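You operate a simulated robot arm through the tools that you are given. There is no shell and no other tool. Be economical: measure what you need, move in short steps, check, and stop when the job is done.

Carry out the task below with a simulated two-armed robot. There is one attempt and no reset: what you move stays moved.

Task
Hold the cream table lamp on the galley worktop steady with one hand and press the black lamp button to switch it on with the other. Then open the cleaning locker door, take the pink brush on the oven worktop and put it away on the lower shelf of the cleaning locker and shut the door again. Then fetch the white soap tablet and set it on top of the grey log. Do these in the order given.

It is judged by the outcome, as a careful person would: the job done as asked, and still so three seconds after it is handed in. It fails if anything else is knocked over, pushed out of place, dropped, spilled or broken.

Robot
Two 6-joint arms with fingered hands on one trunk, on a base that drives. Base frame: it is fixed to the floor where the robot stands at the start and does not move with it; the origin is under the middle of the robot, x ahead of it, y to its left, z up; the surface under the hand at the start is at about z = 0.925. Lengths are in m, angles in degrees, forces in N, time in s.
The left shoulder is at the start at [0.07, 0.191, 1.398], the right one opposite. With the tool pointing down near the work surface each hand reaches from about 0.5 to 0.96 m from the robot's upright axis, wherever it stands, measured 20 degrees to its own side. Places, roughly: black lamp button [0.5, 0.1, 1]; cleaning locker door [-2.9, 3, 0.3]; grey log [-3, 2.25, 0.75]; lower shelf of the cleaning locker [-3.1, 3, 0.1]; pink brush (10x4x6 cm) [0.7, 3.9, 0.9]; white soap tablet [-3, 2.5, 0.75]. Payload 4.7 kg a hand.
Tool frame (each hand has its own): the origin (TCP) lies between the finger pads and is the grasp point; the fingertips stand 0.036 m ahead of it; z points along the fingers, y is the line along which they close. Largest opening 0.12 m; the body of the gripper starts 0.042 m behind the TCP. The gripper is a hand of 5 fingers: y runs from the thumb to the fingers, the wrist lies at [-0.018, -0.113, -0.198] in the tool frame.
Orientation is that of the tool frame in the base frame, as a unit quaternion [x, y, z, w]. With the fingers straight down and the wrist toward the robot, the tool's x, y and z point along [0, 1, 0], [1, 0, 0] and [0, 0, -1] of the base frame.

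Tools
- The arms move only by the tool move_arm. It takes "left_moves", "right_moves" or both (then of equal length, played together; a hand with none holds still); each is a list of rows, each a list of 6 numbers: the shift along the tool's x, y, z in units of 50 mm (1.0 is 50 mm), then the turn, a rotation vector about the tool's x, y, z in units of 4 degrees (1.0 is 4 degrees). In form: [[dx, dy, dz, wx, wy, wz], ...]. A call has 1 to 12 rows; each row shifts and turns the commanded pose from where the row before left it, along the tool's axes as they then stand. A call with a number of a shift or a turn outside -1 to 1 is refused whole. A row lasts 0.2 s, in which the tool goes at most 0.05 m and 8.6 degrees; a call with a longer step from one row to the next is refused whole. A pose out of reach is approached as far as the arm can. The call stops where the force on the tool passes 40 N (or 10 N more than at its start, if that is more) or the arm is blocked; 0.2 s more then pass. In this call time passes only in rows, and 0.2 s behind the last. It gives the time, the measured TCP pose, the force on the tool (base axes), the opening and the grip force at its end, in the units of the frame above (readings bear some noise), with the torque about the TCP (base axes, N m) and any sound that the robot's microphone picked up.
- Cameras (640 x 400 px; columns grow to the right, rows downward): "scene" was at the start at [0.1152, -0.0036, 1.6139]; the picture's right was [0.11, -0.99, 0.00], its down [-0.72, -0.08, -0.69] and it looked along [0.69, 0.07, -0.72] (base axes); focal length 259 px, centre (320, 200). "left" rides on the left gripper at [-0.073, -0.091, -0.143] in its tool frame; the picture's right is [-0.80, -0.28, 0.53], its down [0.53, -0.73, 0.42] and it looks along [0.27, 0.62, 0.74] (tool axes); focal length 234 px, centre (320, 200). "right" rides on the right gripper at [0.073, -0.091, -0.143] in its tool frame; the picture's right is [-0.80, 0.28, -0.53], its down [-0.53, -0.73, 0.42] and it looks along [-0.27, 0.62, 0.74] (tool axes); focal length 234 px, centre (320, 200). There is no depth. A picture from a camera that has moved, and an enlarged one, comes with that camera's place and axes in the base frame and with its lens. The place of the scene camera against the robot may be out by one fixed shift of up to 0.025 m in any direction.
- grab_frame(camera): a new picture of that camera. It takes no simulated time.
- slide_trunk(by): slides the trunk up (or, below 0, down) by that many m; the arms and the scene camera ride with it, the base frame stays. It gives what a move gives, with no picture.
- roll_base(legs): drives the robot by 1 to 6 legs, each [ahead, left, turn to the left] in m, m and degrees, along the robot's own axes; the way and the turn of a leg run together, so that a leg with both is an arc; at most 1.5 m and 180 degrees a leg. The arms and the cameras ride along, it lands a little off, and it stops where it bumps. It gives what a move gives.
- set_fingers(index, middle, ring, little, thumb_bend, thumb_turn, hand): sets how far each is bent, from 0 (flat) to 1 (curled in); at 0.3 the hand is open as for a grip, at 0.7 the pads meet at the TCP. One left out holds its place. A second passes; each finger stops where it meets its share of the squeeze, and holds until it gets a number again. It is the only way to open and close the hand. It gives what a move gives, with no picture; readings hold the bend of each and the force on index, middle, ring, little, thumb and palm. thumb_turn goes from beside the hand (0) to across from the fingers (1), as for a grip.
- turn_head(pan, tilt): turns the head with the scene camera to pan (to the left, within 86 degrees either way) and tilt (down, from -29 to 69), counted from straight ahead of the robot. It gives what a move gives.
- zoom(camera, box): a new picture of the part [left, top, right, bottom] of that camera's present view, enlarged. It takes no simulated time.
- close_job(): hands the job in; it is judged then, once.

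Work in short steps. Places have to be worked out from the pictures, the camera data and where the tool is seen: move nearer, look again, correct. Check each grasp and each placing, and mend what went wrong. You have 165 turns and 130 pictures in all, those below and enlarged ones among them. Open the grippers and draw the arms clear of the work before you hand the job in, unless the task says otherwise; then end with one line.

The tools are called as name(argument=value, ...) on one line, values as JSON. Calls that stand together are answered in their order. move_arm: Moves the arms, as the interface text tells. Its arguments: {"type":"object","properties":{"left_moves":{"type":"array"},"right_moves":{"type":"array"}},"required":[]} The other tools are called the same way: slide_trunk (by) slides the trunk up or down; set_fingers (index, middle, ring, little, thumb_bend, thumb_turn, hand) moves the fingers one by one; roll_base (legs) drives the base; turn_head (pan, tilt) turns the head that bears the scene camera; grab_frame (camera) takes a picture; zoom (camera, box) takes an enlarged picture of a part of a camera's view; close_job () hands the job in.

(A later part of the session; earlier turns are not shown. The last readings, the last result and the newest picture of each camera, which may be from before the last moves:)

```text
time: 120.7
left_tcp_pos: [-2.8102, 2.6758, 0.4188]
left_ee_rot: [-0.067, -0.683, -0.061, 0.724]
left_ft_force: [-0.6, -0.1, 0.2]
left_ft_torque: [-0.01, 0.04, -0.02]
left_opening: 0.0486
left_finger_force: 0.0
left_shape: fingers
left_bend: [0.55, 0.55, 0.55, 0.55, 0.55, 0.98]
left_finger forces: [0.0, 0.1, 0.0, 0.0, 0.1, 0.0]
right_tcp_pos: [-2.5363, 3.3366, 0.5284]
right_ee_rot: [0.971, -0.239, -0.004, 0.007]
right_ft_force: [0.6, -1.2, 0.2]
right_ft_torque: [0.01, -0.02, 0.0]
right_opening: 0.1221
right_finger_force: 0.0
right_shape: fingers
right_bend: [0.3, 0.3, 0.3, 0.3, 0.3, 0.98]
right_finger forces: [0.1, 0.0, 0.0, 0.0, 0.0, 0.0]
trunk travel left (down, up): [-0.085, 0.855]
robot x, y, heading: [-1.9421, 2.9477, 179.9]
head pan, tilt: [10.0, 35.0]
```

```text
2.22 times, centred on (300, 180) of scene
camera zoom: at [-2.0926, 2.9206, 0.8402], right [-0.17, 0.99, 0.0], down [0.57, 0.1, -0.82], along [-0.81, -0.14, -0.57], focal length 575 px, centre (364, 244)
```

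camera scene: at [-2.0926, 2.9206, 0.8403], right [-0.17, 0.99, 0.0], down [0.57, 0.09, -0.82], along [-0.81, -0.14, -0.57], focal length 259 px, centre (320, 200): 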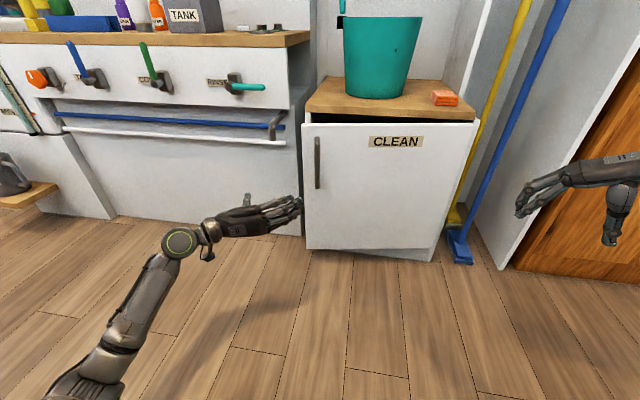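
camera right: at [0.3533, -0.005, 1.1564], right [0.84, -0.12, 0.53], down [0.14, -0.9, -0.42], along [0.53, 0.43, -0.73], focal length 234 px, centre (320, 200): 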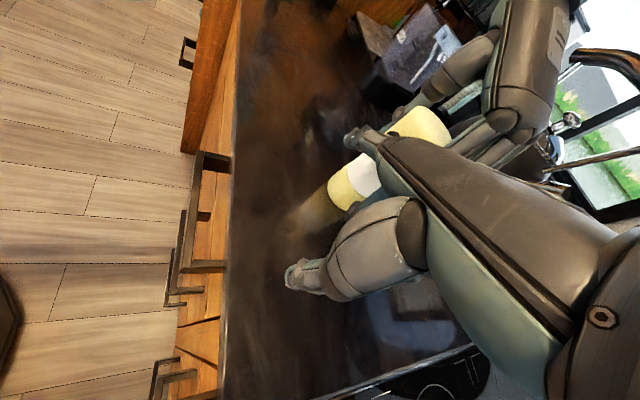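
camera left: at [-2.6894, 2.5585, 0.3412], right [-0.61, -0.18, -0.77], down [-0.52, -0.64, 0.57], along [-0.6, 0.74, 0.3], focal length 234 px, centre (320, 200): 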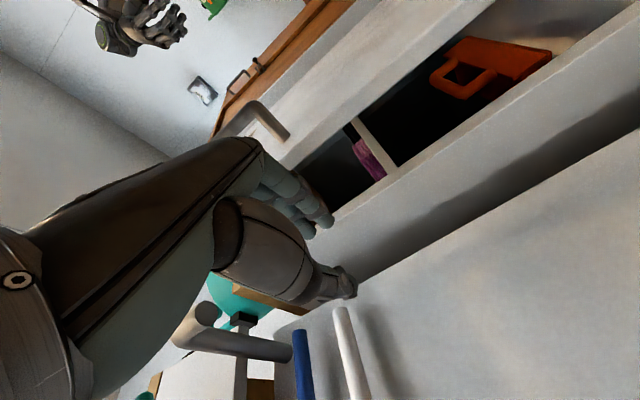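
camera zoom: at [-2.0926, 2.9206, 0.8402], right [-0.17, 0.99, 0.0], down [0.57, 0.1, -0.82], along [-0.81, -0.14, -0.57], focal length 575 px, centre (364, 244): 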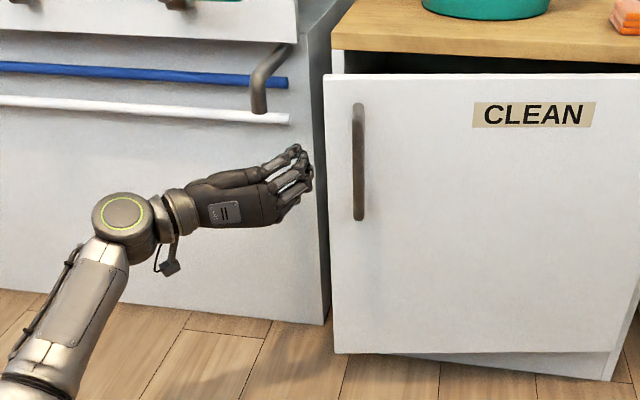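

The fingertips are past the door's edge, and the inside is visible: an orange dustpan below, a purple item above the shelf. I sweep the hand right (+y) to push the door from inside.

move_arm(left_moves=[[0, 0.8, 0, 0, 0, 0], [0, 0.8, 0, 0, 0, 0], [0, 0.8, 0, 0, 0, 0], [0, 0.8, -0.1, 0, 0, 0]])

zoom(camera="scene", box=[200, 90, 440, 290])

```text
time: 121.2
left_tcp_pos: [-2.7997, 2.7087, 0.4199]
left_ee_rot: [-0.06, -0.684, -0.05, 0.725]
left_ft_force: [2.8, -21.3, 4.7]
left_ft_torque: [0.61, 0.05, -0.41]
left_opening: 0.0477
left_finger_force: 10.6
left_shape: fingers
left_bend: [0.55, 0.7, 0.59, 0.55, 0.55, 0.98]
left_finger forces: [0.1, 14.2, 7.3, 0.0, 0.1, 0.0]
right_tcp_pos: [-2.54, 3.3317, 0.5288]
right_ee_rot: [0.972, -0.236, -0.004, 0.006]
right_ft_force: [0.3, 0.7, -0.2]
right_ft_torque: [0.01, 0.04, 0.01]
right_opening: 0.1222
right_finger_force: 0.0
right_shape: fingers
right_bend: [0.3, 0.3, 0.3, 0.3, 0.3, 0.98]
right_finger forces: [0.0, 0.1, 0.1, 0.1, 0.0, 0.0]
trunk travel left (down, up): [-0.085, 0.855]
robot x, y, heading: [-1.942, 2.9439, 179.8]
head pan, tilt: [10.0, 35.0]
stopped in row 2 (left hand): the force on the tool passed its limit at 51 N (the readings are from after the stop); the commanded pose is now the measured one
```

```text
2.00 times, centred on (320, 190) of scene
camera zoom: at [-2.092, 2.918, 0.8404], right [-0.17, 0.98, 0.0], down [0.56, 0.1, -0.82], along [-0.81, -0.14, -0.57], focal length 517 px, centre (320, 220)
```

zoom: 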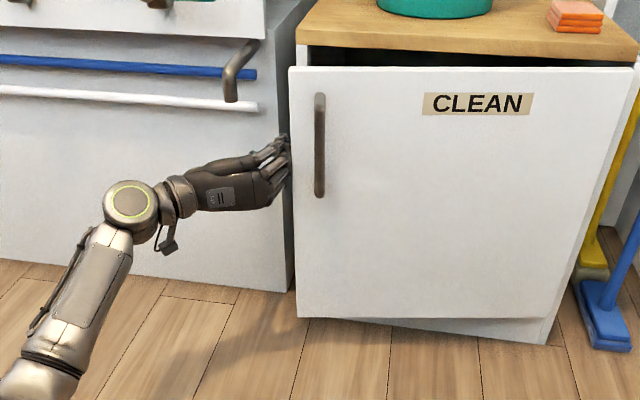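

Pushing the edge end-on just loads the hinge. I go back to the handle and use it as a hook: retreat, open the fingers and realign with the bar, estimated at [-2.725, 2.807].

move_arm(left_moves=[[0, -0.4, 0, 0, 0, 0], [0, 0, -0.9, 0, 0, 0], [0, 0, -0.9, 0, 0, 0], [0, 0, -0.9, 0, 0, 0], [0, 0, -0.9, 0, 0, 0], [0.5, 0.6, 0, 0, 0, 0], [0.5, 0.7, 0, 0, 0, 0], [0.4, 0.7, 0, 0, 0, 0], [0, 0.7, 0, 0, 0, 0]])

set_fingers(hand="left", index=0.3, middle=0.3, ring=0.3, little=0.3, thumb_bend=0.2)

grab_frame(camera="left")

zoom(camera="scene", box=[200, 90, 440, 290])

```text
time: 123.2
left_tcp_pos: [-2.5986, 2.8004, 0.4776]
left_ee_rot: [-0.063, -0.683, -0.054, 0.725]
left_ft_force: [-0.1, 0.1, 1.1]
left_ft_torque: [0.02, 0.01, 0.03]
left_opening: 0.0478
left_finger_force: 0.1
left_shape: fingers
left_bend: [0.55, 0.55, 0.55, 0.55, 0.55, 0.98]
left_finger forces: [0.0, 0.0, 0.0, 0.0, 0.0, 0.0]
right_tcp_pos: [-2.5392, 3.3343, 0.5277]
right_ee_rot: [0.971, -0.237, -0.004, 0.007]
right_ft_force: [-0.4, 0.3, 0.2]
right_ft_torque: [0.01, -0.02, 0.01]
right_opening: 0.1221
right_finger_force: 0.0
right_shape: fingers
right_bend: [0.3, 0.3, 0.3, 0.3, 0.3, 0.98]
right_finger forces: [0.0, 0.0, 0.0, 0.0, 0.1, 0.1]
trunk travel left (down, up): [-0.085, 0.855]
robot x, y, heading: [-1.9371, 2.9428, 179.7]
head pan, tilt: [10.0, 35.0]
```

```text
time: 124.2
left_tcp_pos: [-2.5989, 2.7994, 0.4767]
left_ee_rot: [-0.063, -0.683, -0.053, 0.725]
left_ft_force: [-0.1, 0.8, 1.1]
left_ft_torque: [-0.01, 0.0, 0.0]
left_opening: 0.1314
left_finger_force: 0.0
left_shape: fingers
left_bend: [0.3, 0.3, 0.3, 0.3, 0.2, 0.98]
left_finger forces: [0.0, 0.1, 0.0, 0.0, 0.0, 0.0]
right_tcp_pos: [-2.5392, 3.3333, 0.5272]
right_ee_rot: [0.971, -0.238, -0.005, 0.007]
right_ft_force: [0.4, 0.9, -0.1]
right_ft_torque: [-0.04, 0.02, 0.02]
right_opening: 0.1223
right_finger_force: 0.1
right_shape: fingers
right_bend: [0.3, 0.3, 0.3, 0.3, 0.3, 0.98]
right_finger forces: [0.0, 0.0, 0.0, 0.0, 0.0, 0.0]
trunk travel left (down, up): [-0.085, 0.855]
robot x, y, heading: [-1.9387, 2.9435, 179.6]
head pan, tilt: [10.0, 35.0]
```

```text
61 pictures are left
camera left: at [-2.4772, 2.6846, 0.3991], right [-0.61, -0.2, -0.77], down [-0.51, -0.65, 0.57], along [-0.61, 0.74, 0.3], focal length 234 px, centre (320, 200)
```

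left: 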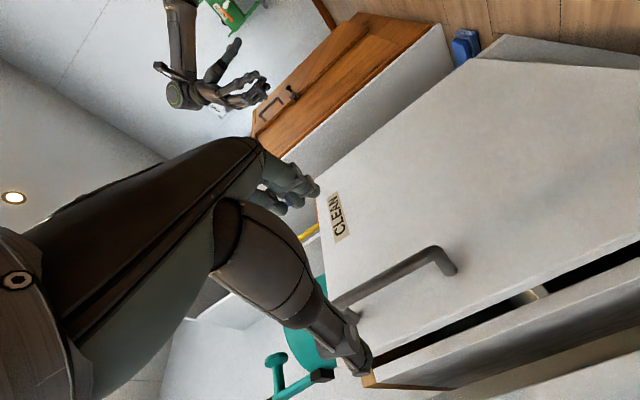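

```text
2.00 times, centred on (320, 190) of scene
camera zoom: at [-2.0924, 2.9195, 0.8403], right [-0.17, 0.99, 0.0], down [0.57, 0.1, -0.82], along [-0.81, -0.14, -0.57], focal length 517 px, centre (320, 220)
```

zoom: 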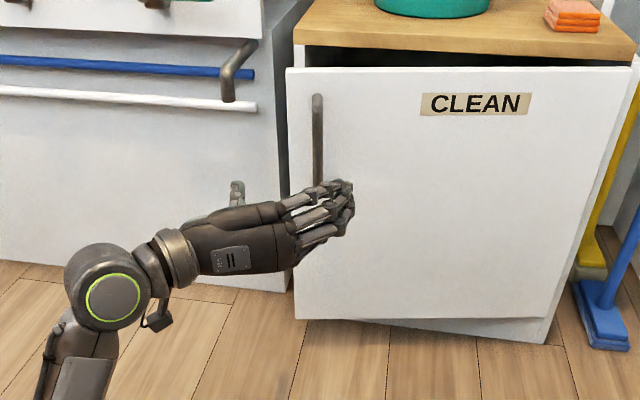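

The bar is at about [-2.73, 2.80], straight ahead of the TCP. I advance 0.13 m and hook with the fingers only.

move_arm(left_moves=[[0, -0.15, 0.85, 0, 0, 0], [0, -0.15, 0.85, 0, 0, 0], [0, -0.15, 0.85, 0, 0, 0]])

set_fingers(hand="left", index=0.8, middle=0.8, ring=0.8, little=0.8)

grab_frame(camera="left")

```text
time: 125.0
left_tcp_pos: [-2.7288, 2.8005, 0.484]
left_ee_rot: [-0.062, -0.685, -0.053, 0.724]
left_ft_force: [-0.3, 0.2, -0.3]
left_ft_torque: [0.01, -0.02, 0.0]
left_opening: 0.1313
left_finger_force: 0.0
left_shape: fingers
left_bend: [0.3, 0.3, 0.3, 0.3, 0.2, 0.98]
left_finger forces: [0.0, 0.0, 0.0, 0.0, 0.1, 0.0]
right_tcp_pos: [-2.5388, 3.3344, 0.5279]
right_ee_rot: [0.971, -0.238, -0.005, 0.007]
right_ft_force: [-0.2, 0.6, 0.7]
right_ft_torque: [0.01, -0.01, -0.02]
right_opening: 0.122
right_finger_force: 0.1
right_shape: fingers
right_bend: [0.3, 0.3, 0.3, 0.3, 0.3, 0.98]
right_finger forces: [0.0, 0.1, 0.0, 0.0, 0.0, 0.0]
trunk travel left (down, up): [-0.085, 0.855]
robot x, y, heading: [-1.9365, 2.945, 179.9]
head pan, tilt: [10.0, 35.0]
```

```text
time: 125.9
left_tcp_pos: [-2.7283, 2.8136, 0.4861]
left_ee_rot: [-0.066, -0.684, -0.06, 0.724]
left_ft_force: [-7.1, 22.3, -2.3]
left_ft_torque: [-0.6, 0.1, -0.27]
left_opening: 0.0697
left_finger_force: 14.0
left_shape: fingers
left_bend: [0.72, 0.71, 0.7, 0.71, 0.2, 0.98]
left_finger forces: [6.2, 6.6, 6.0, 8.8, 0.0, 0.0]
right_tcp_pos: [-2.5359, 3.3392, 0.528]
right_ee_rot: [0.971, -0.24, -0.003, 0.007]
right_ft_force: [0.3, 0.1, -0.1]
right_ft_torque: [-0.03, -0.01, -0.02]
right_opening: 0.122
right_finger_force: 0.1
right_shape: fingers
right_bend: [0.3, 0.3, 0.3, 0.3, 0.3, 0.98]
right_finger forces: [0.1, 0.0, 0.0, 0.0, 0.1, 0.0]
trunk travel left (down, up): [-0.085, 0.855]
robot x, y, heading: [-1.9391, 2.9495, 179.1]
head pan, tilt: [10.0, 35.0]
stopped (left hand): the force on the tool passed its limit at 41 N (the readings are from after the stop); the commanded pose is now the measured one
```

```text
59 pictures are left
camera left: at [-2.6086, 2.6957, 0.4078], right [-0.61, -0.18, -0.77], down [-0.52, -0.64, 0.57], along [-0.6, 0.74, 0.3], focal length 234 px, centre (320, 200)
```

left: 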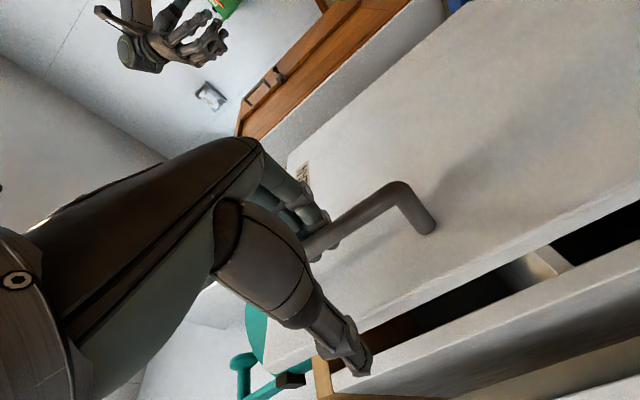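

Hooked around the bar. I pull with the base, back and to the right along the door's arc.

roll_base(legs=[[-0.135, -0.075, 0]])

grab_frame(camera="scene")

```text
time: 127.4
left_tcp_pos: [-2.5963, 2.8848, 0.4874]
left_ee_rot: [-0.066, -0.684, -0.057, 0.725]
left_ft_force: [-0.9, -0.1, 2.4]
left_ft_torque: [-0.17, -0.01, 0.29]
left_opening: 0.0696
left_finger_force: 6.0
left_shape: fingers
left_bend: [0.73, 0.72, 0.71, 0.72, 0.15, 0.98]
left_finger forces: [0.7, 2.6, 1.9, 2.6, 4.4, 0.0]
right_tcp_pos: [-2.4067, 3.413, 0.5286]
right_ee_rot: [0.971, -0.239, -0.004, 0.006]
right_ft_force: [-0.2, -0.2, 0.0]
right_ft_torque: [0.0, 0.02, -0.04]
right_opening: 0.1225
right_finger_force: 0.0
right_shape: fingers
right_bend: [0.3, 0.3, 0.3, 0.3, 0.3, 0.98]
right_finger forces: [0.0, 0.1, 0.0, 0.0, 0.0, 0.0]
trunk travel left (down, up): [-0.085, 0.855]
robot x, y, heading: [-1.8102, 3.0209, 179.4]
head pan, tilt: [10.0, 35.0]
stopped in leg 1: the robot was blocked; the commanded pose is now the measured one
```

```text
58 pictures are left
camera scene: at [-1.9605, 2.9967, 0.8403], right [-0.16, 0.99, 0.0], down [0.57, 0.09, -0.82], along [-0.81, -0.14, -0.57], focal length 259 px, centre (320, 200)
```

scene: 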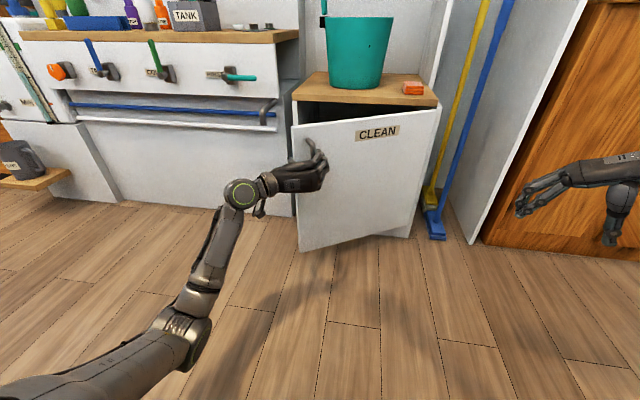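

The door is at about 28°. I continue along the arc, more to the right now, away from the island corner.

roll_base(legs=[[-0.09, -0.11, 0], [-0.04, -0.12, 0]])

grab_frame(camera="scene")

```text
time: 128.5
left_tcp_pos: [-2.5477, 2.9282, 0.4831]
left_ee_rot: [-0.061, -0.684, -0.048, 0.725]
left_ft_force: [7.2, -12.1, 0.7]
left_ft_torque: [-0.05, 0.09, 1.09]
left_opening: 0.0789
left_finger_force: 7.4
left_shape: fingers
left_bend: [0.73, 0.72, 0.71, 0.72, 0.02, 0.98]
left_finger forces: [0.0, 0.1, 0.0, 0.0, 14.9, 0.1]
right_tcp_pos: [-2.3602, 3.4669, 0.5287]
right_ee_rot: [0.972, -0.237, -0.004, 0.006]
right_ft_force: [0.3, -0.1, 0.6]
right_ft_torque: [-0.01, 0.02, -0.03]
right_opening: 0.1223
right_finger_force: 0.1
right_shape: fingers
right_bend: [0.3, 0.3, 0.3, 0.3, 0.3, 0.98]
right_finger forces: [0.0, 0.0, 0.1, 0.0, 0.1, 0.0]
trunk travel left (down, up): [-0.085, 0.855]
robot x, y, heading: [-1.761, 3.0813, 180.1]
head pan, tilt: [10.0, 35.0]
stopped in leg 1: the force on the tool passed its limit at 47 N (the readings are from after the stop); the commanded pose is now the measured one
```

```text
57 pictures are left
camera scene: at [-1.912, 3.0533, 0.8403], right [-0.17, 0.98, 0.0], down [0.56, 0.1, -0.82], along [-0.81, -0.14, -0.57], focal length 259 px, centre (320, 200)
```

scene: 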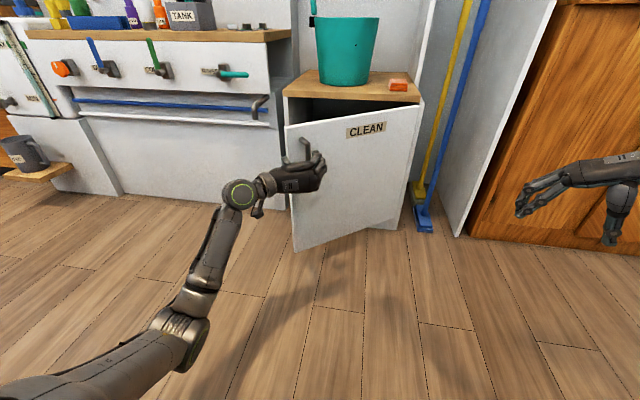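

The door stands at about 37° and the thumb now hits. I release, retreat from the bar and swing the hand left past the door's edge.

set_fingers(hand="left", index=0.2, middle=0.2, ring=0.2, little=0.2, thumb_bend=0.2)

move_arm(left_moves=[[0, 0.15, 0, 0, 0, 0], [0, 0.1, -0.6, 0, 0, 0], [0, 0.1, -0.6, 0, 0, 0], [0, 0.1, -0.6, 0, 0, 0]])

grab_frame(camera="scene")

```text
time: 129.5
left_tcp_pos: [-2.5478, 2.9316, 0.485]
left_ee_rot: [-0.062, -0.684, -0.05, 0.725]
left_ft_force: [11.6, -15.0, 1.4]
left_ft_torque: [0.0, 0.07, 1.32]
left_opening: 0.1668
left_finger_force: 9.7
left_shape: fingers
left_bend: [0.2, 0.2, 0.2, 0.2, 0.0, 0.98]
left_finger forces: [0.0, 0.0, 0.1, 0.1, 18.4, 0.1]
right_tcp_pos: [-2.3595, 3.4683, 0.5278]
right_ee_rot: [0.972, -0.236, -0.004, 0.007]
right_ft_force: [0.0, -0.4, -0.7]
right_ft_torque: [-0.03, -0.01, -0.03]
right_opening: 0.1219
right_finger_force: 0.0
right_shape: fingers
right_bend: [0.3, 0.3, 0.3, 0.3, 0.3, 0.98]
right_finger forces: [0.0, 0.0, 0.0, 0.0, 0.0, 0.0]
trunk travel left (down, up): [-0.085, 0.855]
robot x, y, heading: [-1.7601, 3.0807, 180.1]
head pan, tilt: [10.0, 35.0]
```

```text
time: 130.5
left_tcp_pos: [-2.4546, 2.9408, 0.4786]
left_ee_rot: [-0.064, -0.684, -0.05, 0.725]
left_ft_force: [-0.3, -0.2, -0.2]
left_ft_torque: [0.06, 0.01, 0.01]
left_opening: 0.1558
left_finger_force: 0.0
left_shape: fingers
left_bend: [0.2, 0.2, 0.2, 0.2, 0.13, 0.98]
left_finger forces: [0.1, 0.0, 0.0, 0.0, 0.1, 0.0]
right_tcp_pos: [-2.3596, 3.4698, 0.5279]
right_ee_rot: [0.971, -0.238, -0.004, 0.007]
right_ft_force: [0.8, 0.2, 0.4]
right_ft_torque: [-0.01, 0.02, -0.01]
right_opening: 0.122
right_finger_force: 0.0
right_shape: fingers
right_bend: [0.3, 0.3, 0.3, 0.3, 0.3, 0.98]
right_finger forces: [0.0, 0.1, 0.1, 0.0, 0.0, 0.0]
trunk travel left (down, up): [-0.085, 0.855]
robot x, y, heading: [-1.7586, 3.0813, 179.8]
head pan, tilt: [10.0, 35.0]
```

```text
56 pictures are left
camera scene: at [-1.9128, 3.0547, 0.8403], right [-0.17, 0.99, 0.0], down [0.57, 0.1, -0.82], along [-0.81, -0.14, -0.57], focal length 259 px, centre (320, 200)
```

scene: 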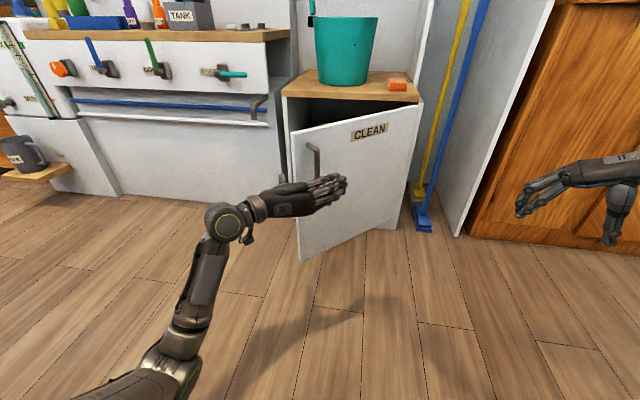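

Free of the bar, with the door at about 40°. I close the hand to a paddle, move left past the edge, then forward behind the door.

set_fingers(hand="left", index=0.55, middle=0.55, ring=0.55, little=0.55, thumb_bend=0.55)

move_arm(left_moves=[[0, -0.95, 0, 0, 0, 0], [0, -0.95, 0, 0, 0, 0], [0, -0.95, 0, 0, 0, 0], [0, -0.95, 0, 0, 0, 0], [0, -0.2, 0.9, 0, 0, 0], [0, -0.2, 0.9, 0, 0, 0], [0, -0.2, 0.9, 0, 0, 0], [0, -0.2, 0.9, 0, 0, 0]])

grab_frame(camera="scene")

```text
time: 131.5
left_tcp_pos: [-2.4551, 2.9401, 0.4784]
left_ee_rot: [-0.062, -0.684, -0.049, 0.725]
left_ft_force: [0.1, -0.3, 0.0]
left_ft_torque: [0.0, -0.03, -0.01]
left_opening: 0.0486
left_finger_force: 0.0
left_shape: fingers
left_bend: [0.55, 0.55, 0.55, 0.55, 0.55, 0.98]
left_finger forces: [0.0, 0.0, 0.0, 0.0, 0.0, 0.1]
right_tcp_pos: [-2.3597, 3.4684, 0.5269]
right_ee_rot: [0.972, -0.237, -0.004, 0.006]
right_ft_force: [0.0, -0.6, -0.9]
right_ft_torque: [-0.01, 0.02, 0.0]
right_opening: 0.1223
right_finger_force: 0.1
right_shape: fingers
right_bend: [0.3, 0.3, 0.3, 0.3, 0.3, 0.98]
right_finger forces: [0.0, 0.0, 0.0, 0.0, 0.0, 0.0]
trunk travel left (down, up): [-0.085, 0.855]
robot x, y, heading: [-1.7612, 3.085, 179.7]
head pan, tilt: [10.0, 35.0]
```

```text
time: 133.3
left_tcp_pos: [-2.6705, 2.7415, 0.4962]
left_ee_rot: [-0.062, -0.684, -0.049, 0.726]
left_ft_force: [0.5, -0.5, -0.8]
left_ft_torque: [0.01, 0.05, -0.06]
left_opening: 0.0481
left_finger_force: 0.0
left_shape: fingers
left_bend: [0.55, 0.55, 0.55, 0.55, 0.55, 0.98]
left_finger forces: [0.1, 0.0, 0.0, 0.0, 0.1, 0.1]
right_tcp_pos: [-2.3594, 3.4684, 0.5276]
right_ee_rot: [0.972, -0.237, -0.005, 0.006]
right_ft_force: [-0.2, 0.5, 0.3]
right_ft_torque: [0.02, 0.01, -0.02]
right_opening: 0.1224
right_finger_force: 0.1
right_shape: fingers
right_bend: [0.3, 0.3, 0.3, 0.3, 0.3, 0.98]
right_finger forces: [0.0, 0.0, 0.0, 0.0, 0.1, 0.1]
trunk travel left (down, up): [-0.085, 0.855]
robot x, y, heading: [-1.7572, 3.0803, 179.8]
head pan, tilt: [10.0, 35.0]
```

```text
55 pictures are left
camera scene: at [-1.9125, 3.0544, 0.8402], right [-0.17, 0.99, 0.0], down [0.57, 0.1, -0.82], along [-0.81, -0.14, -0.57], focal length 259 px, centre (320, 200)
```

scene: 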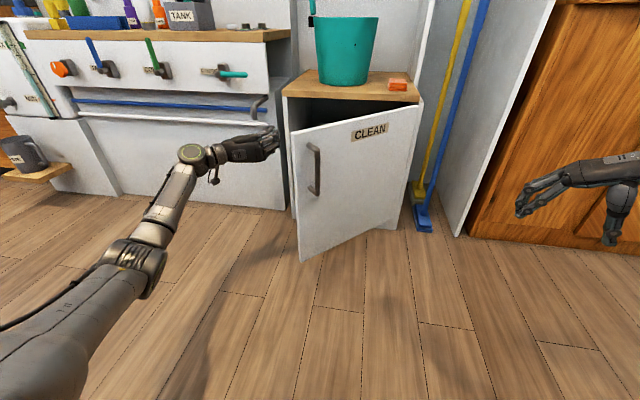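

The hand is behind the door. I drive right to sweep it open.

roll_base(legs=[[-0.03, -0.2, 0]])

roll_base(legs=[[-0.03, -0.2, 0]])

grab_frame(camera="scene")

```text
time: 134.9
left_tcp_pos: [-2.6403, 2.9406, 0.4958]
left_ee_rot: [-0.061, -0.684, -0.05, 0.725]
left_ft_force: [-0.3, 0.4, -0.7]
left_ft_torque: [0.02, 0.02, -0.01]
left_opening: 0.0481
left_finger_force: 0.1
left_shape: fingers
left_bend: [0.55, 0.55, 0.55, 0.55, 0.55, 0.98]
left_finger forces: [0.0, 0.1, 0.0, 0.1, 0.0, 0.1]
right_tcp_pos: [-2.3291, 3.6667, 0.5282]
right_ee_rot: [0.971, -0.237, -0.004, 0.006]
right_ft_force: [0.0, 0.7, 0.0]
right_ft_torque: [0.01, 0.03, 0.03]
right_opening: 0.1224
right_finger_force: 0.0
right_shape: fingers
right_bend: [0.3, 0.3, 0.3, 0.3, 0.3, 0.98]
right_finger forces: [0.0, 0.0, 0.1, 0.0, 0.0, 0.0]
trunk travel left (down, up): [-0.085, 0.855]
robot x, y, heading: [-1.7286, 3.2803, 179.8]
head pan, tilt: [10.0, 35.0]
```

```text
time: 136.5
left_tcp_pos: [-2.6091, 3.1399, 0.4955]
left_ee_rot: [-0.062, -0.685, -0.049, 0.724]
left_ft_force: [-0.8, -0.3, -0.1]
left_ft_torque: [0.02, 0.01, 0.0]
left_opening: 0.0484
left_finger_force: 0.1
left_shape: fingers
left_bend: [0.55, 0.55, 0.55, 0.55, 0.55, 0.98]
left_finger forces: [0.1, 0.0, 0.1, 0.0, 0.0, 0.0]
right_tcp_pos: [-2.2996, 3.8657, 0.529]
right_ee_rot: [0.972, -0.236, -0.004, 0.007]
right_ft_force: [0.0, 0.0, -0.2]
right_ft_torque: [-0.04, -0.02, 0.0]
right_opening: 0.1224
right_finger_force: 0.0
right_shape: fingers
right_bend: [0.3, 0.3, 0.3, 0.3, 0.3, 0.98]
right_finger forces: [0.0, 0.0, 0.1, 0.1, 0.1, 0.0]
trunk travel left (down, up): [-0.085, 0.855]
robot x, y, heading: [-1.6979, 3.4801, 179.9]
head pan, tilt: [10.0, 35.0]
```

```text
54 pictures are left
camera scene: at [-1.8518, 3.4531, 0.8403], right [-0.17, 0.98, 0.0], down [0.57, 0.1, -0.82], along [-0.81, -0.14, -0.57], focal length 259 px, centre (320, 200)
```

scene: 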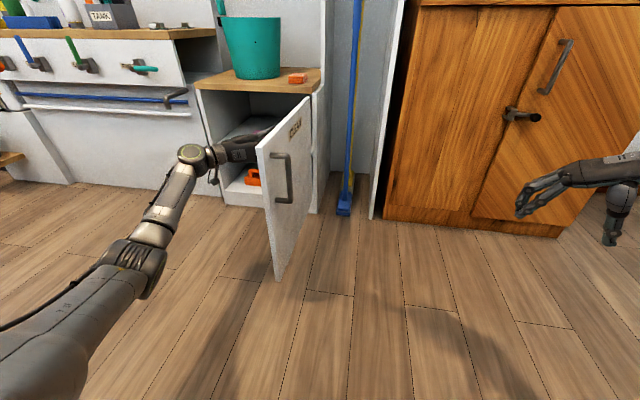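

The door swings freely and is near 75°. I push on another 0.17 m.

roll_base(legs=[[-0.02, -0.17, 0]])

grab_frame(camera="scene")

```text
time: 137.7
left_tcp_pos: [-2.5964, 3.221, 0.4941]
left_ee_rot: [-0.056, -0.686, -0.04, 0.724]
left_ft_force: [-1.0, -10.7, 2.1]
left_ft_torque: [0.25, -0.04, -0.11]
left_opening: 0.0476
left_finger_force: 4.3
left_shape: fingers
left_bend: [0.55, 0.6, 0.55, 0.55, 0.55, 0.98]
left_finger forces: [0.0, 9.8, 0.0, 0.0, 0.0, 0.1]
right_tcp_pos: [-2.2892, 3.961, 0.5273]
right_ee_rot: [0.972, -0.233, -0.004, 0.005]
right_ft_force: [-0.4, 0.2, -0.5]
right_ft_torque: [-0.03, -0.02, -0.01]
right_opening: 0.1224
right_finger_force: 0.1
right_shape: fingers
right_bend: [0.3, 0.3, 0.3, 0.3, 0.3, 0.98]
right_finger forces: [0.0, 0.0, 0.1, 0.0, 0.0, 0.1]
trunk travel left (down, up): [-0.085, 0.855]
robot x, y, heading: [-1.6886, 3.58, -179.8]
head pan, tilt: [10.0, 35.0]
stopped in leg 1: the force on the tool passed its limit at 55 N (the readings are from after the stop); the commanded pose is now the measured one
```

```text
53 pictures are left
camera scene: at [-1.8399, 3.5502, 0.8403], right [-0.18, 0.98, 0.0], down [0.56, 0.1, -0.82], along [-0.81, -0.15, -0.57], focal length 259 px, centre (320, 200)
```

scene: 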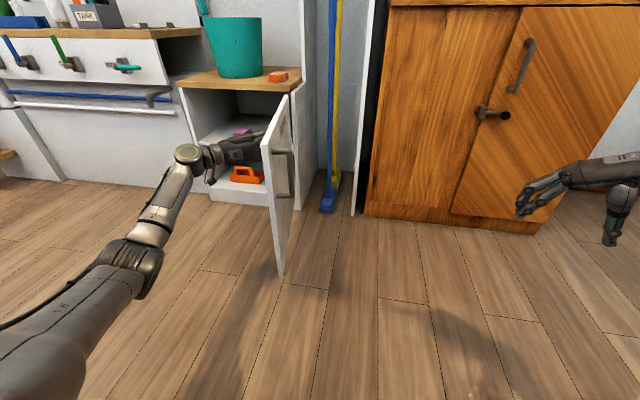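

The door is at about 90°, with the stop felt. The lower shelf holds an orange item and has free space at its front left. I ease the hand off and back away, then raise the trunk and turn toward the oven worktop.

roll_base(legs=[[0, 0.05, 0], [-0.75, 0.0, 0]])

slide_trunk(by=0.6)

roll_base(legs=[[0, 0, 180]])

turn_head(pan=0, tilt=30)

grab_frame(camera="scene")

```text
time: 142.3
left_tcp_pos: [-1.8508, 3.1782, 0.4935]
left_ee_rot: [-0.059, -0.686, -0.043, 0.724]
left_ft_force: [-0.9, -0.4, -0.1]
left_ft_torque: [-0.01, -0.01, -0.03]
left_opening: 0.0477
left_finger_force: 0.0
left_shape: fingers
left_bend: [0.55, 0.55, 0.55, 0.55, 0.55, 0.98]
left_finger forces: [0.0, 0.0, 0.0, 0.0, 0.0, 0.1]
right_tcp_pos: [-1.5415, 3.916, 0.527]
right_ee_rot: [0.972, -0.237, -0.004, 0.007]
right_ft_force: [-0.2, 0.2, 0.9]
right_ft_torque: [0.0, -0.03, 0.02]
right_opening: 0.1223
right_finger_force: 0.1
right_shape: fingers
right_bend: [0.3, 0.3, 0.3, 0.3, 0.3, 0.98]
right_finger forces: [0.1, 0.0, 0.0, 0.0, 0.0, 0.0]
trunk travel left (down, up): [-0.085, 0.855]
robot x, y, heading: [-0.9386, 3.5287, 180.0]
head pan, tilt: [10.0, 35.0]
```

```text
refused: 0.6 is not a number from -0.4 to 0.4
```

```text
time: 144.4
left_tcp_pos: [-1.7343, 2.9714, 0.4985]
left_ee_rot: [0.027, -0.684, 0.041, 0.728]
left_ft_force: [-1.1, -1.0, 0.5]
left_ft_torque: [0.0, -0.03, -0.04]
left_opening: 0.0479
left_finger_force: 0.1
left_shape: fingers
left_bend: [0.55, 0.55, 0.55, 0.55, 0.55, 0.98]
left_finger forces: [0.0, 0.0, 0.0, 0.0, 0.0, 0.0]
right_tcp_pos: [-1.6219, 3.7465, 0.5273]
right_ee_rot: [0.994, -0.107, -0.003, 0.007]
right_ft_force: [0.1, -0.3, -0.1]
right_ft_torque: [0.01, 0.01, 0.0]
right_opening: 0.1223
right_finger_force: 0.1
right_shape: fingers
right_bend: [0.3, 0.3, 0.3, 0.3, 0.3, 0.98]
right_finger forces: [0.1, 0.1, 0.1, 0.0, 0.0, 0.0]
trunk travel left (down, up): [-0.085, 0.855]
robot x, y, heading: [-0.9372, 3.5309, -165.0]
head pan, tilt: [10.0, 35.0]
stopped in leg 1: the robot was blocked; the commanded pose is now the measured one
```

```text
time: 145.1
left_tcp_pos: [-1.7342, 2.9712, 0.4997]
left_ee_rot: [0.027, -0.685, 0.041, 0.727]
left_ft_force: [-0.3, 0.1, 0.3]
left_ft_torque: [0.02, -0.04, 0.03]
left_opening: 0.0482
left_finger_force: 0.1
left_shape: fingers
left_bend: [0.55, 0.55, 0.55, 0.55, 0.55, 0.98]
left_finger forces: [0.1, 0.0, 0.0, 0.0, 0.0, 0.0]
right_tcp_pos: [-1.6204, 3.7471, 0.5274]
right_ee_rot: [0.994, -0.107, -0.003, 0.007]
right_ft_force: [0.5, 0.4, -0.3]
right_ft_torque: [-0.02, 0.01, 0.04]
right_opening: 0.1224
right_finger_force: 0.2
right_shape: fingers
right_bend: [0.3, 0.3, 0.3, 0.3, 0.3, 0.98]
right_finger forces: [0.1, 0.0, 0.0, 0.0, 0.0, 0.1]
trunk travel left (down, up): [-0.085, 0.855]
robot x, y, heading: [-0.9418, 3.5321, -164.8]
head pan, tilt: [0.0, 30.0]
```

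```text
52 pictures are left
camera scene: at [-1.092, 3.4812, 0.8481], right [-0.26, 0.97, 0.0], down [0.48, 0.13, -0.87], along [-0.84, -0.22, -0.5], focal length 259 px, centre (320, 200)
```

scene: 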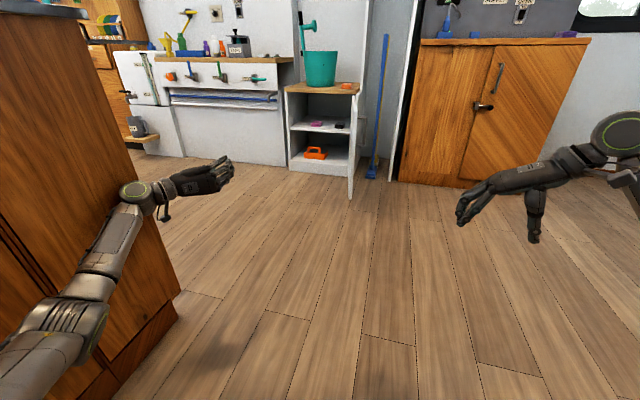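

The left elbow touched the island's end panel. I turn back a little, raise the trunk, then turn clockwise through the open side instead.

roll_base(legs=[[0, 0, -15]])

slide_trunk(by=0.4)

slide_trunk(by=0.3)

roll_base(legs=[[0, 0, -90], [0, 0, -90]])

grab_frame(camera="scene")

```text
time: 146.4
left_tcp_pos: [-1.8508, 3.194, 0.4976]
left_ee_rot: [-0.061, -0.682, -0.054, 0.727]
left_ft_force: [-0.8, -0.3, 0.0]
left_ft_torque: [-0.02, -0.01, 0.0]
left_opening: 0.0481
left_finger_force: 0.1
left_shape: fingers
left_bend: [0.55, 0.55, 0.55, 0.55, 0.55, 0.98]
left_finger forces: [0.1, 0.1, 0.0, 0.0, 0.0, 0.0]
right_tcp_pos: [-1.5413, 3.9133, 0.5282]
right_ee_rot: [0.972, -0.235, -0.005, 0.007]
right_ft_force: [0.9, -0.6, -0.1]
right_ft_torque: [0.0, 0.0, -0.01]
right_opening: 0.1223
right_finger_force: 0.2
right_shape: fingers
right_bend: [0.3, 0.3, 0.3, 0.3, 0.3, 0.98]
right_finger forces: [0.0, 0.0, 0.0, 0.0, 0.0, 0.1]
trunk travel left (down, up): [-0.085, 0.855]
robot x, y, heading: [-0.9417, 3.5273, -180.3]
head pan, tilt: [0.0, 30.0]
```

```text
time: 150.2
left_tcp_pos: [-1.8511, 3.1954, 0.8976]
left_ee_rot: [-0.062, -0.682, -0.054, 0.727]
left_ft_force: [0.9, -0.1, 0.7]
left_ft_torque: [0.01, -0.02, 0.03]
left_opening: 0.048
left_finger_force: 0.1
left_shape: fingers
left_bend: [0.55, 0.55, 0.55, 0.55, 0.55, 0.98]
left_finger forces: [0.0, 0.0, 0.1, 0.1, 0.1, 0.1]
right_tcp_pos: [-1.5428, 3.9141, 0.9277]
right_ee_rot: [0.972, -0.235, -0.004, 0.006]
right_ft_force: [0.9, -0.3, -0.3]
right_ft_torque: [0.03, -0.02, -0.01]
right_opening: 0.1226
right_finger_force: 0.1
right_shape: fingers
right_bend: [0.3, 0.3, 0.3, 0.3, 0.3, 0.98]
right_finger forces: [0.1, 0.0, 0.0, 0.1, 0.0, 0.1]
trunk travel left (down, up): [-0.485, 0.455]
robot x, y, heading: [-0.9416, 3.5295, -180.2]
head pan, tilt: [0.0, 30.0]
```

```text
time: 153.2
left_tcp_pos: [-1.8504, 3.1957, 1.1981]
left_ee_rot: [-0.062, -0.681, -0.054, 0.727]
left_ft_force: [-0.4, -0.3, -0.5]
left_ft_torque: [0.04, 0.01, 0.03]
left_opening: 0.0481
left_finger_force: 0.1
left_shape: fingers
left_bend: [0.55, 0.55, 0.55, 0.55, 0.55, 0.98]
left_finger forces: [0.0, 0.1, 0.1, 0.0, 0.1, 0.0]
right_tcp_pos: [-1.5415, 3.9142, 1.2276]
right_ee_rot: [0.972, -0.234, -0.004, 0.006]
right_ft_force: [-0.5, -0.6, 0.4]
right_ft_torque: [0.03, 0.01, -0.01]
right_opening: 0.1222
right_finger_force: 0.1
right_shape: fingers
right_bend: [0.3, 0.3, 0.3, 0.3, 0.3, 0.98]
right_finger forces: [0.0, 0.0, 0.0, 0.0, 0.1, 0.1]
trunk travel left (down, up): [-0.785, 0.155]
robot x, y, heading: [-0.9399, 3.525, -180.2]
head pan, tilt: [0.0, 30.0]
```

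```text
time: 161.7
left_tcp_pos: [-0.0275, 3.8536, 1.1984]
left_ee_rot: [0.681, -0.066, 0.727, 0.059]
left_ft_force: [-0.3, -0.3, -0.3]
left_ft_torque: [0.0, 0.01, 0.02]
left_opening: 0.0481
left_finger_force: 0.1
left_shape: fingers
left_bend: [0.55, 0.55, 0.55, 0.55, 0.55, 0.98]
left_finger forces: [0.0, 0.1, 0.0, 0.0, 0.0, 0.0]
right_tcp_pos: [-0.3458, 3.138, 1.227]
right_ee_rot: [0.241, 0.97, 0.006, 0.005]
right_ft_force: [-0.2, -0.7, 0.6]
right_ft_torque: [-0.02, 0.01, -0.03]
right_opening: 0.1221
right_finger_force: 0.0
right_shape: fingers
right_bend: [0.3, 0.3, 0.3, 0.3, 0.3, 0.98]
right_finger forces: [0.0, 0.0, 0.0, 0.0, 0.1, 0.0]
trunk travel left (down, up): [-0.785, 0.155]
robot x, y, heading: [-0.9361, 3.5309, -0.6]
head pan, tilt: [0.0, 30.0]
```

```text
51 pictures are left
camera scene: at [-0.8153, 3.5159, 1.548], right [-0.01, -1.0, 0.0], down [-0.5, 0.01, -0.87], along [0.87, -0.01, -0.5], focal length 259 px, centre (320, 200)
```

scene: 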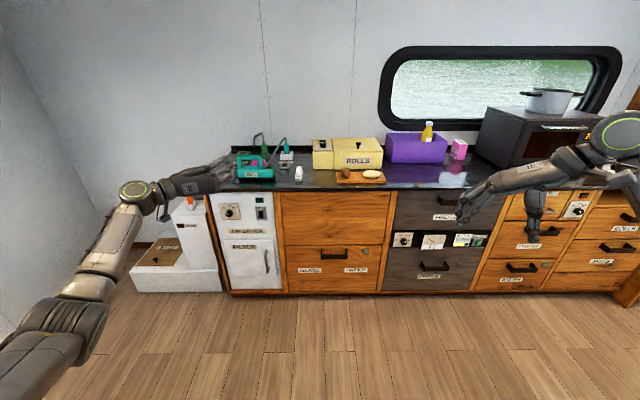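

The counter is ahead, but the brush is hidden behind my left hand. I drive nearer and zoom in on it.

roll_base(legs=[[0.55, -0.15, 0.6]])

turn_head(pan=25, tilt=40)

grab_frame(camera="scene")

```text
time: 164.9
left_tcp_pos: [0.5201, 3.7142, 1.1978]
left_ee_rot: [0.682, -0.06, 0.727, 0.053]
left_ft_force: [-0.4, -0.6, -0.5]
left_ft_torque: [0.0, 0.03, 0.01]
left_opening: 0.0483
left_finger_force: 0.0
left_shape: fingers
left_bend: [0.55, 0.55, 0.55, 0.55, 0.55, 0.98]
left_finger forces: [0.0, 0.0, 0.1, 0.0, 0.0, 0.0]
right_tcp_pos: [0.214, 2.9938, 1.2282]
right_ee_rot: [0.233, 0.972, 0.006, 0.004]
right_ft_force: [-0.6, -0.3, -0.6]
right_ft_torque: [0.02, -0.02, -0.03]
right_opening: 0.1224
right_finger_force: 0.0
right_shape: fingers
right_bend: [0.3, 0.3, 0.3, 0.3, 0.3, 0.98]
right_finger forces: [0.0, 0.0, 0.1, 0.0, 0.0, 0.1]
trunk travel left (down, up): [-0.785, 0.155]
robot x, y, heading: [-0.3904, 3.3753, 0.4]
head pan, tilt: [0.0, 30.0]
```

```text
time: 165.8
left_tcp_pos: [0.5208, 3.7144, 1.1982]
left_ee_rot: [0.682, -0.06, 0.727, 0.053]
left_ft_force: [0.6, -0.3, 0.6]
left_ft_torque: [0.0, -0.01, 0.03]
left_opening: 0.0482
left_finger_force: 0.0
left_shape: fingers
left_bend: [0.55, 0.55, 0.55, 0.55, 0.55, 0.98]
left_finger forces: [0.0, 0.1, 0.0, 0.0, 0.1, 0.1]
right_tcp_pos: [0.2126, 2.9939, 1.2278]
right_ee_rot: [0.234, 0.972, 0.005, 0.005]
right_ft_force: [-0.5, -1.1, 0.6]
right_ft_torque: [0.04, 0.02, 0.02]
right_opening: 0.1223
right_finger_force: 0.1
right_shape: fingers
right_bend: [0.3, 0.3, 0.3, 0.3, 0.3, 0.98]
right_finger forces: [0.0, 0.1, 0.1, 0.1, 0.0, 0.0]
trunk travel left (down, up): [-0.785, 0.155]
robot x, y, heading: [-0.3876, 3.3763, 0.2]
head pan, tilt: [25.0, 40.0]
```

```text
50 pictures are left
camera scene: at [-0.2764, 3.4011, 1.5327], right [0.43, -0.91, 0.0], down [-0.58, -0.27, -0.77], along [0.69, 0.33, -0.64], focal length 259 px, centre (320, 200)
```

scene: 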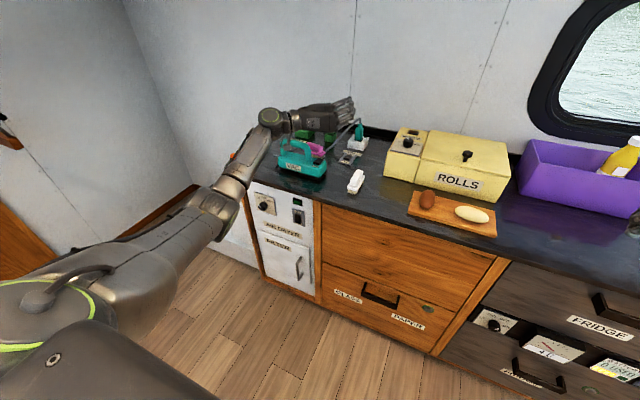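

zoom(camera="scene", box=[260, 100, 400, 200])

```text
4.00 times, centred on (330, 150) of scene
camera zoom: at [-0.2764, 3.4011, 1.5327], right [0.43, -0.91, 0.0], down [-0.58, -0.27, -0.77], along [0.69, 0.33, -0.64], focal length 1035 px, centre (280, 400)
```

zoom: 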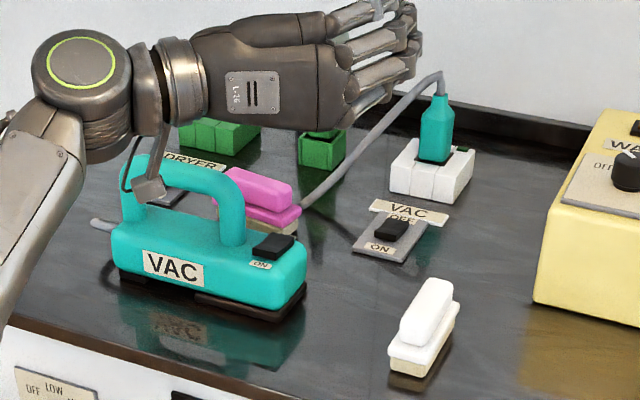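

The pink brush sits behind the VAC with its long axis along y, centre about [0.655, 3.87]. I will take it with the right hand, tilted 45° toward +y and closing along x, so the same pose later points into the locker. First I straighten the right hand's yaw and draw the left hand back.

move_arm(left_moves=[[0, 0, -0.8, 0, 0, 0], [0, 0, -0.8, 0, 0, 0], [0, 0, -0.8, 0, 0, 0], [0, 0, -0.8, 0, 0, 0], [0, 0, 0, 0, 0, 0], [0, 0, 0, 0, 0, 0], [0, 0, 0, 0, 0, 0], [0, 0, 0, 0, 0, 0], [0, 0, 0, 0, 0, 0], [0, 0, 0, 0, 0, 0], [0, 0, 0, 0, 0, 0], [0, 0, 0, 0, 0, 0]], right_moves=[[0, 0, 0, 0, 0, 1], [0, 0, 0, 0, 0, 1], [0, 0, 0, 0, 0, 1], [0, 0, 0, 0, 0, 1], [0, 0, 0, 0, 0, 1], [0, 0, 0, 0, 0, 1], [0, 0, 0, 0, 0, 1], [0, 0, 0, 0, 0, 1], [0, 0, 0, 0, 0, 1], [0, 0, 0, 0, 0, 1], [0, 0, 0, 0, 0, 1], [0, 0, 0, 0, 0, 1]])

move_arm(right_moves=[[0, 0, 0, 0, 0, 1], [0, 0, 0, 0, 0, 1], [0, 0, 0, 0, 0, 1], [0, 0, 0, 0, 0, 0.7], [0.3, 0.5, 0, 0, 1, 0], [0.3, 0.5, 0, 0, 1, 0], [0.3, 0.5, 0, 0, 1, 0], [0.3, 0.5, 0, 0, 1, 0], [0, 0, 0, 0, 1, 0], [0, 0, 0, 0, 1, 0], [0, 0, 0, 0, 1, 0], [0, 0, 0, 0, 1, 0]])

move_arm(right_moves=[[0, 0, 0, 0, 1, 0], [0, 0, 0, 0, 1, 0], [0, 0, 0, 0, 1, 0]])

```text
time: 168.4
left_tcp_pos: [0.3637, 3.7406, 1.1876]
left_ee_rot: [0.682, -0.059, 0.727, 0.052]
left_ft_force: [0.3, -0.2, 0.8]
left_ft_torque: [0.02, -0.02, 0.0]
left_opening: 0.0482
left_finger_force: 0.1
left_shape: fingers
left_bend: [0.55, 0.55, 0.55, 0.55, 0.55, 0.98]
left_finger forces: [0.1, 0.1, 0.0, 0.0, 0.1, 0.0]
right_tcp_pos: [0.214, 2.9948, 1.2281]
right_ee_rot: [0.609, 0.793, 0.007, 0.001]
right_ft_force: [0.1, -0.4, -0.1]
right_ft_torque: [0.0, 0.05, 0.0]
right_opening: 0.1224
right_finger_force: 0.1
right_shape: fingers
right_bend: [0.3, 0.3, 0.3, 0.3, 0.3, 0.98]
right_finger forces: [0.1, 0.1, 0.0, 0.0, 0.0, 0.1]
trunk travel left (down, up): [-0.785, 0.155]
robot x, y, heading: [-0.3882, 3.3752, 0.1]
head pan, tilt: [25.0, 40.0]
```

```text
time: 171.0
left_tcp_pos: [0.3617, 3.7396, 1.1885]
left_ee_rot: [0.682, -0.061, 0.727, 0.052]
left_ft_force: [0.6, 0.2, 0.5]
left_ft_torque: [-0.02, 0.02, 0.0]
left_opening: 0.0479
left_finger_force: 0.1
left_shape: fingers
left_bend: [0.55, 0.55, 0.55, 0.55, 0.55, 0.98]
left_finger forces: [0.0, 0.0, 0.0, 0.1, 0.0, 0.1]
right_tcp_pos: [0.314, 3.052, 1.2358]
right_ee_rot: [0.676, 0.68, 0.204, -0.195]
right_ft_force: [0.9, -0.4, -0.6]
right_ft_torque: [0.03, 0.02, -0.03]
right_opening: 0.1224
right_finger_force: 0.0
right_shape: fingers
right_bend: [0.3, 0.3, 0.3, 0.3, 0.3, 0.98]
right_finger forces: [0.1, 0.0, 0.0, 0.1, 0.1, 0.0]
trunk travel left (down, up): [-0.785, 0.155]
robot x, y, heading: [-0.3871, 3.3807, 0.1]
head pan, tilt: [25.0, 40.0]
```

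```text
time: 171.8
left_tcp_pos: [0.3623, 3.7406, 1.1883]
left_ee_rot: [0.682, -0.06, 0.727, 0.052]
left_ft_force: [-0.2, 0.2, -0.2]
left_ft_torque: [0.05, 0.01, -0.02]
left_opening: 0.0476
left_finger_force: 0.1
left_shape: fingers
left_bend: [0.55, 0.55, 0.55, 0.55, 0.55, 0.98]
left_finger forces: [0.0, 0.1, 0.1, 0.1, 0.0, 0.1]
right_tcp_pos: [0.3135, 3.0539, 1.2355]
right_ee_rot: [0.651, 0.657, 0.272, -0.266]
right_ft_force: [0.2, -0.6, 0.2]
right_ft_torque: [0.0, 0.01, -0.01]
right_opening: 0.1222
right_finger_force: 0.0
right_shape: fingers
right_bend: [0.3, 0.3, 0.3, 0.3, 0.3, 0.98]
right_finger forces: [0.0, 0.0, 0.0, 0.0, 0.0, 0.0]
trunk travel left (down, up): [-0.785, 0.155]
robot x, y, heading: [-0.389, 3.3773, 0.4]
head pan, tilt: [25.0, 40.0]
```

The right hand is tilted correctly. I move it 0.25 m to the left with the arm.

move_arm(right_moves=[[0.68, 0, 0.68, 0, 0, 0], [0.68, 0, 0.68, 0, 0, 0], [0.68, 0, 0.68, 0, 0, 0], [0.68, 0, 0.68, 0, 0, 0], [0.68, 0.0, 0.68, 0, 0, 0]])

turn_head(pan=15, tilt=45)

roll_base(legs=[[0, 0.46, 0]])

grab_frame(camera="scene")

```text
time: 173.0
left_tcp_pos: [0.3621, 3.7424, 1.1868]
left_ee_rot: [0.683, -0.06, 0.726, 0.053]
left_ft_force: [0.0, 0.8, -0.7]
left_ft_torque: [-0.01, -0.02, -0.05]
left_opening: 0.0481
left_finger_force: 0.1
left_shape: fingers
left_bend: [0.55, 0.55, 0.55, 0.55, 0.55, 0.98]
left_finger forces: [0.0, 0.0, 0.0, 0.0, 0.0, 0.0]
right_tcp_pos: [0.3112, 3.2985, 1.2358]
right_ee_rot: [0.653, 0.657, 0.271, -0.264]
right_ft_force: [0.3, 1.5, -0.1]
right_ft_torque: [-0.02, -0.02, -0.01]
right_opening: 0.1225
right_finger_force: 0.1
right_shape: fingers
right_bend: [0.3, 0.3, 0.3, 0.3, 0.3, 0.98]
right_finger forces: [0.0, 0.0, 0.0, 0.0, 0.1, 0.0]
trunk travel left (down, up): [-0.785, 0.155]
robot x, y, heading: [-0.3904, 3.376, 0.4]
head pan, tilt: [25.0, 40.0]
```

```text
time: 173.8
left_tcp_pos: [0.362, 3.7408, 1.1882]
left_ee_rot: [0.682, -0.061, 0.727, 0.051]
left_ft_force: [0.8, 1.1, 0.1]
left_ft_torque: [0.01, 0.0, 0.03]
left_opening: 0.0481
left_finger_force: 0.1
left_shape: fingers
left_bend: [0.55, 0.55, 0.55, 0.55, 0.55, 0.98]
left_finger forces: [0.0, 0.0, 0.1, 0.1, 0.0, 0.0]
right_tcp_pos: [0.3125, 3.2942, 1.2357]
right_ee_rot: [0.652, 0.656, 0.272, -0.266]
right_ft_force: [-0.2, 0.3, 0.4]
right_ft_torque: [-0.03, 0.0, 0.02]
right_opening: 0.1225
right_finger_force: 0.0
right_shape: fingers
right_bend: [0.3, 0.3, 0.3, 0.3, 0.3, 0.98]
right_finger forces: [0.1, 0.1, 0.1, 0.1, 0.0, 0.0]
trunk travel left (down, up): [-0.785, 0.155]
robot x, y, heading: [-0.3901, 3.3817, 0.2]
head pan, tilt: [15.0, 45.0]
```

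```text
time: 176.5
left_tcp_pos: [0.3613, 4.1989, 1.1878]
left_ee_rot: [0.682, -0.062, 0.727, 0.053]
left_ft_force: [-0.4, 1.0, -0.3]
left_ft_torque: [-0.03, -0.02, 0.03]
left_opening: 0.0481
left_finger_force: 0.0
left_shape: fingers
left_bend: [0.55, 0.55, 0.55, 0.55, 0.55, 0.98]
left_finger forces: [0.1, 0.0, 0.0, 0.0, 0.0, 0.0]
right_tcp_pos: [0.3105, 3.7556, 1.2349]
right_ee_rot: [0.652, 0.656, 0.271, -0.265]
right_ft_force: [0.0, 0.6, 0.5]
right_ft_torque: [0.01, -0.02, -0.01]
right_opening: 0.1224
right_finger_force: 0.0
right_shape: fingers
right_bend: [0.3, 0.3, 0.3, 0.3, 0.3, 0.98]
right_finger forces: [0.1, 0.0, 0.0, 0.1, 0.0, 0.1]
trunk travel left (down, up): [-0.785, 0.155]
robot x, y, heading: [-0.3898, 3.8371, 0.3]
head pan, tilt: [15.0, 45.0]
```

```text
48 pictures are left
camera scene: at [-0.2762, 3.8466, 1.5255], right [0.26, -0.97, 0.0], down [-0.68, -0.18, -0.71], along [0.68, 0.18, -0.71], focal length 259 px, centre (320, 200)
```

scene: 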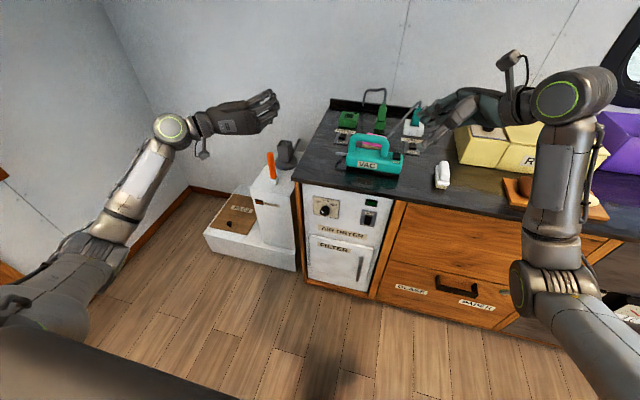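

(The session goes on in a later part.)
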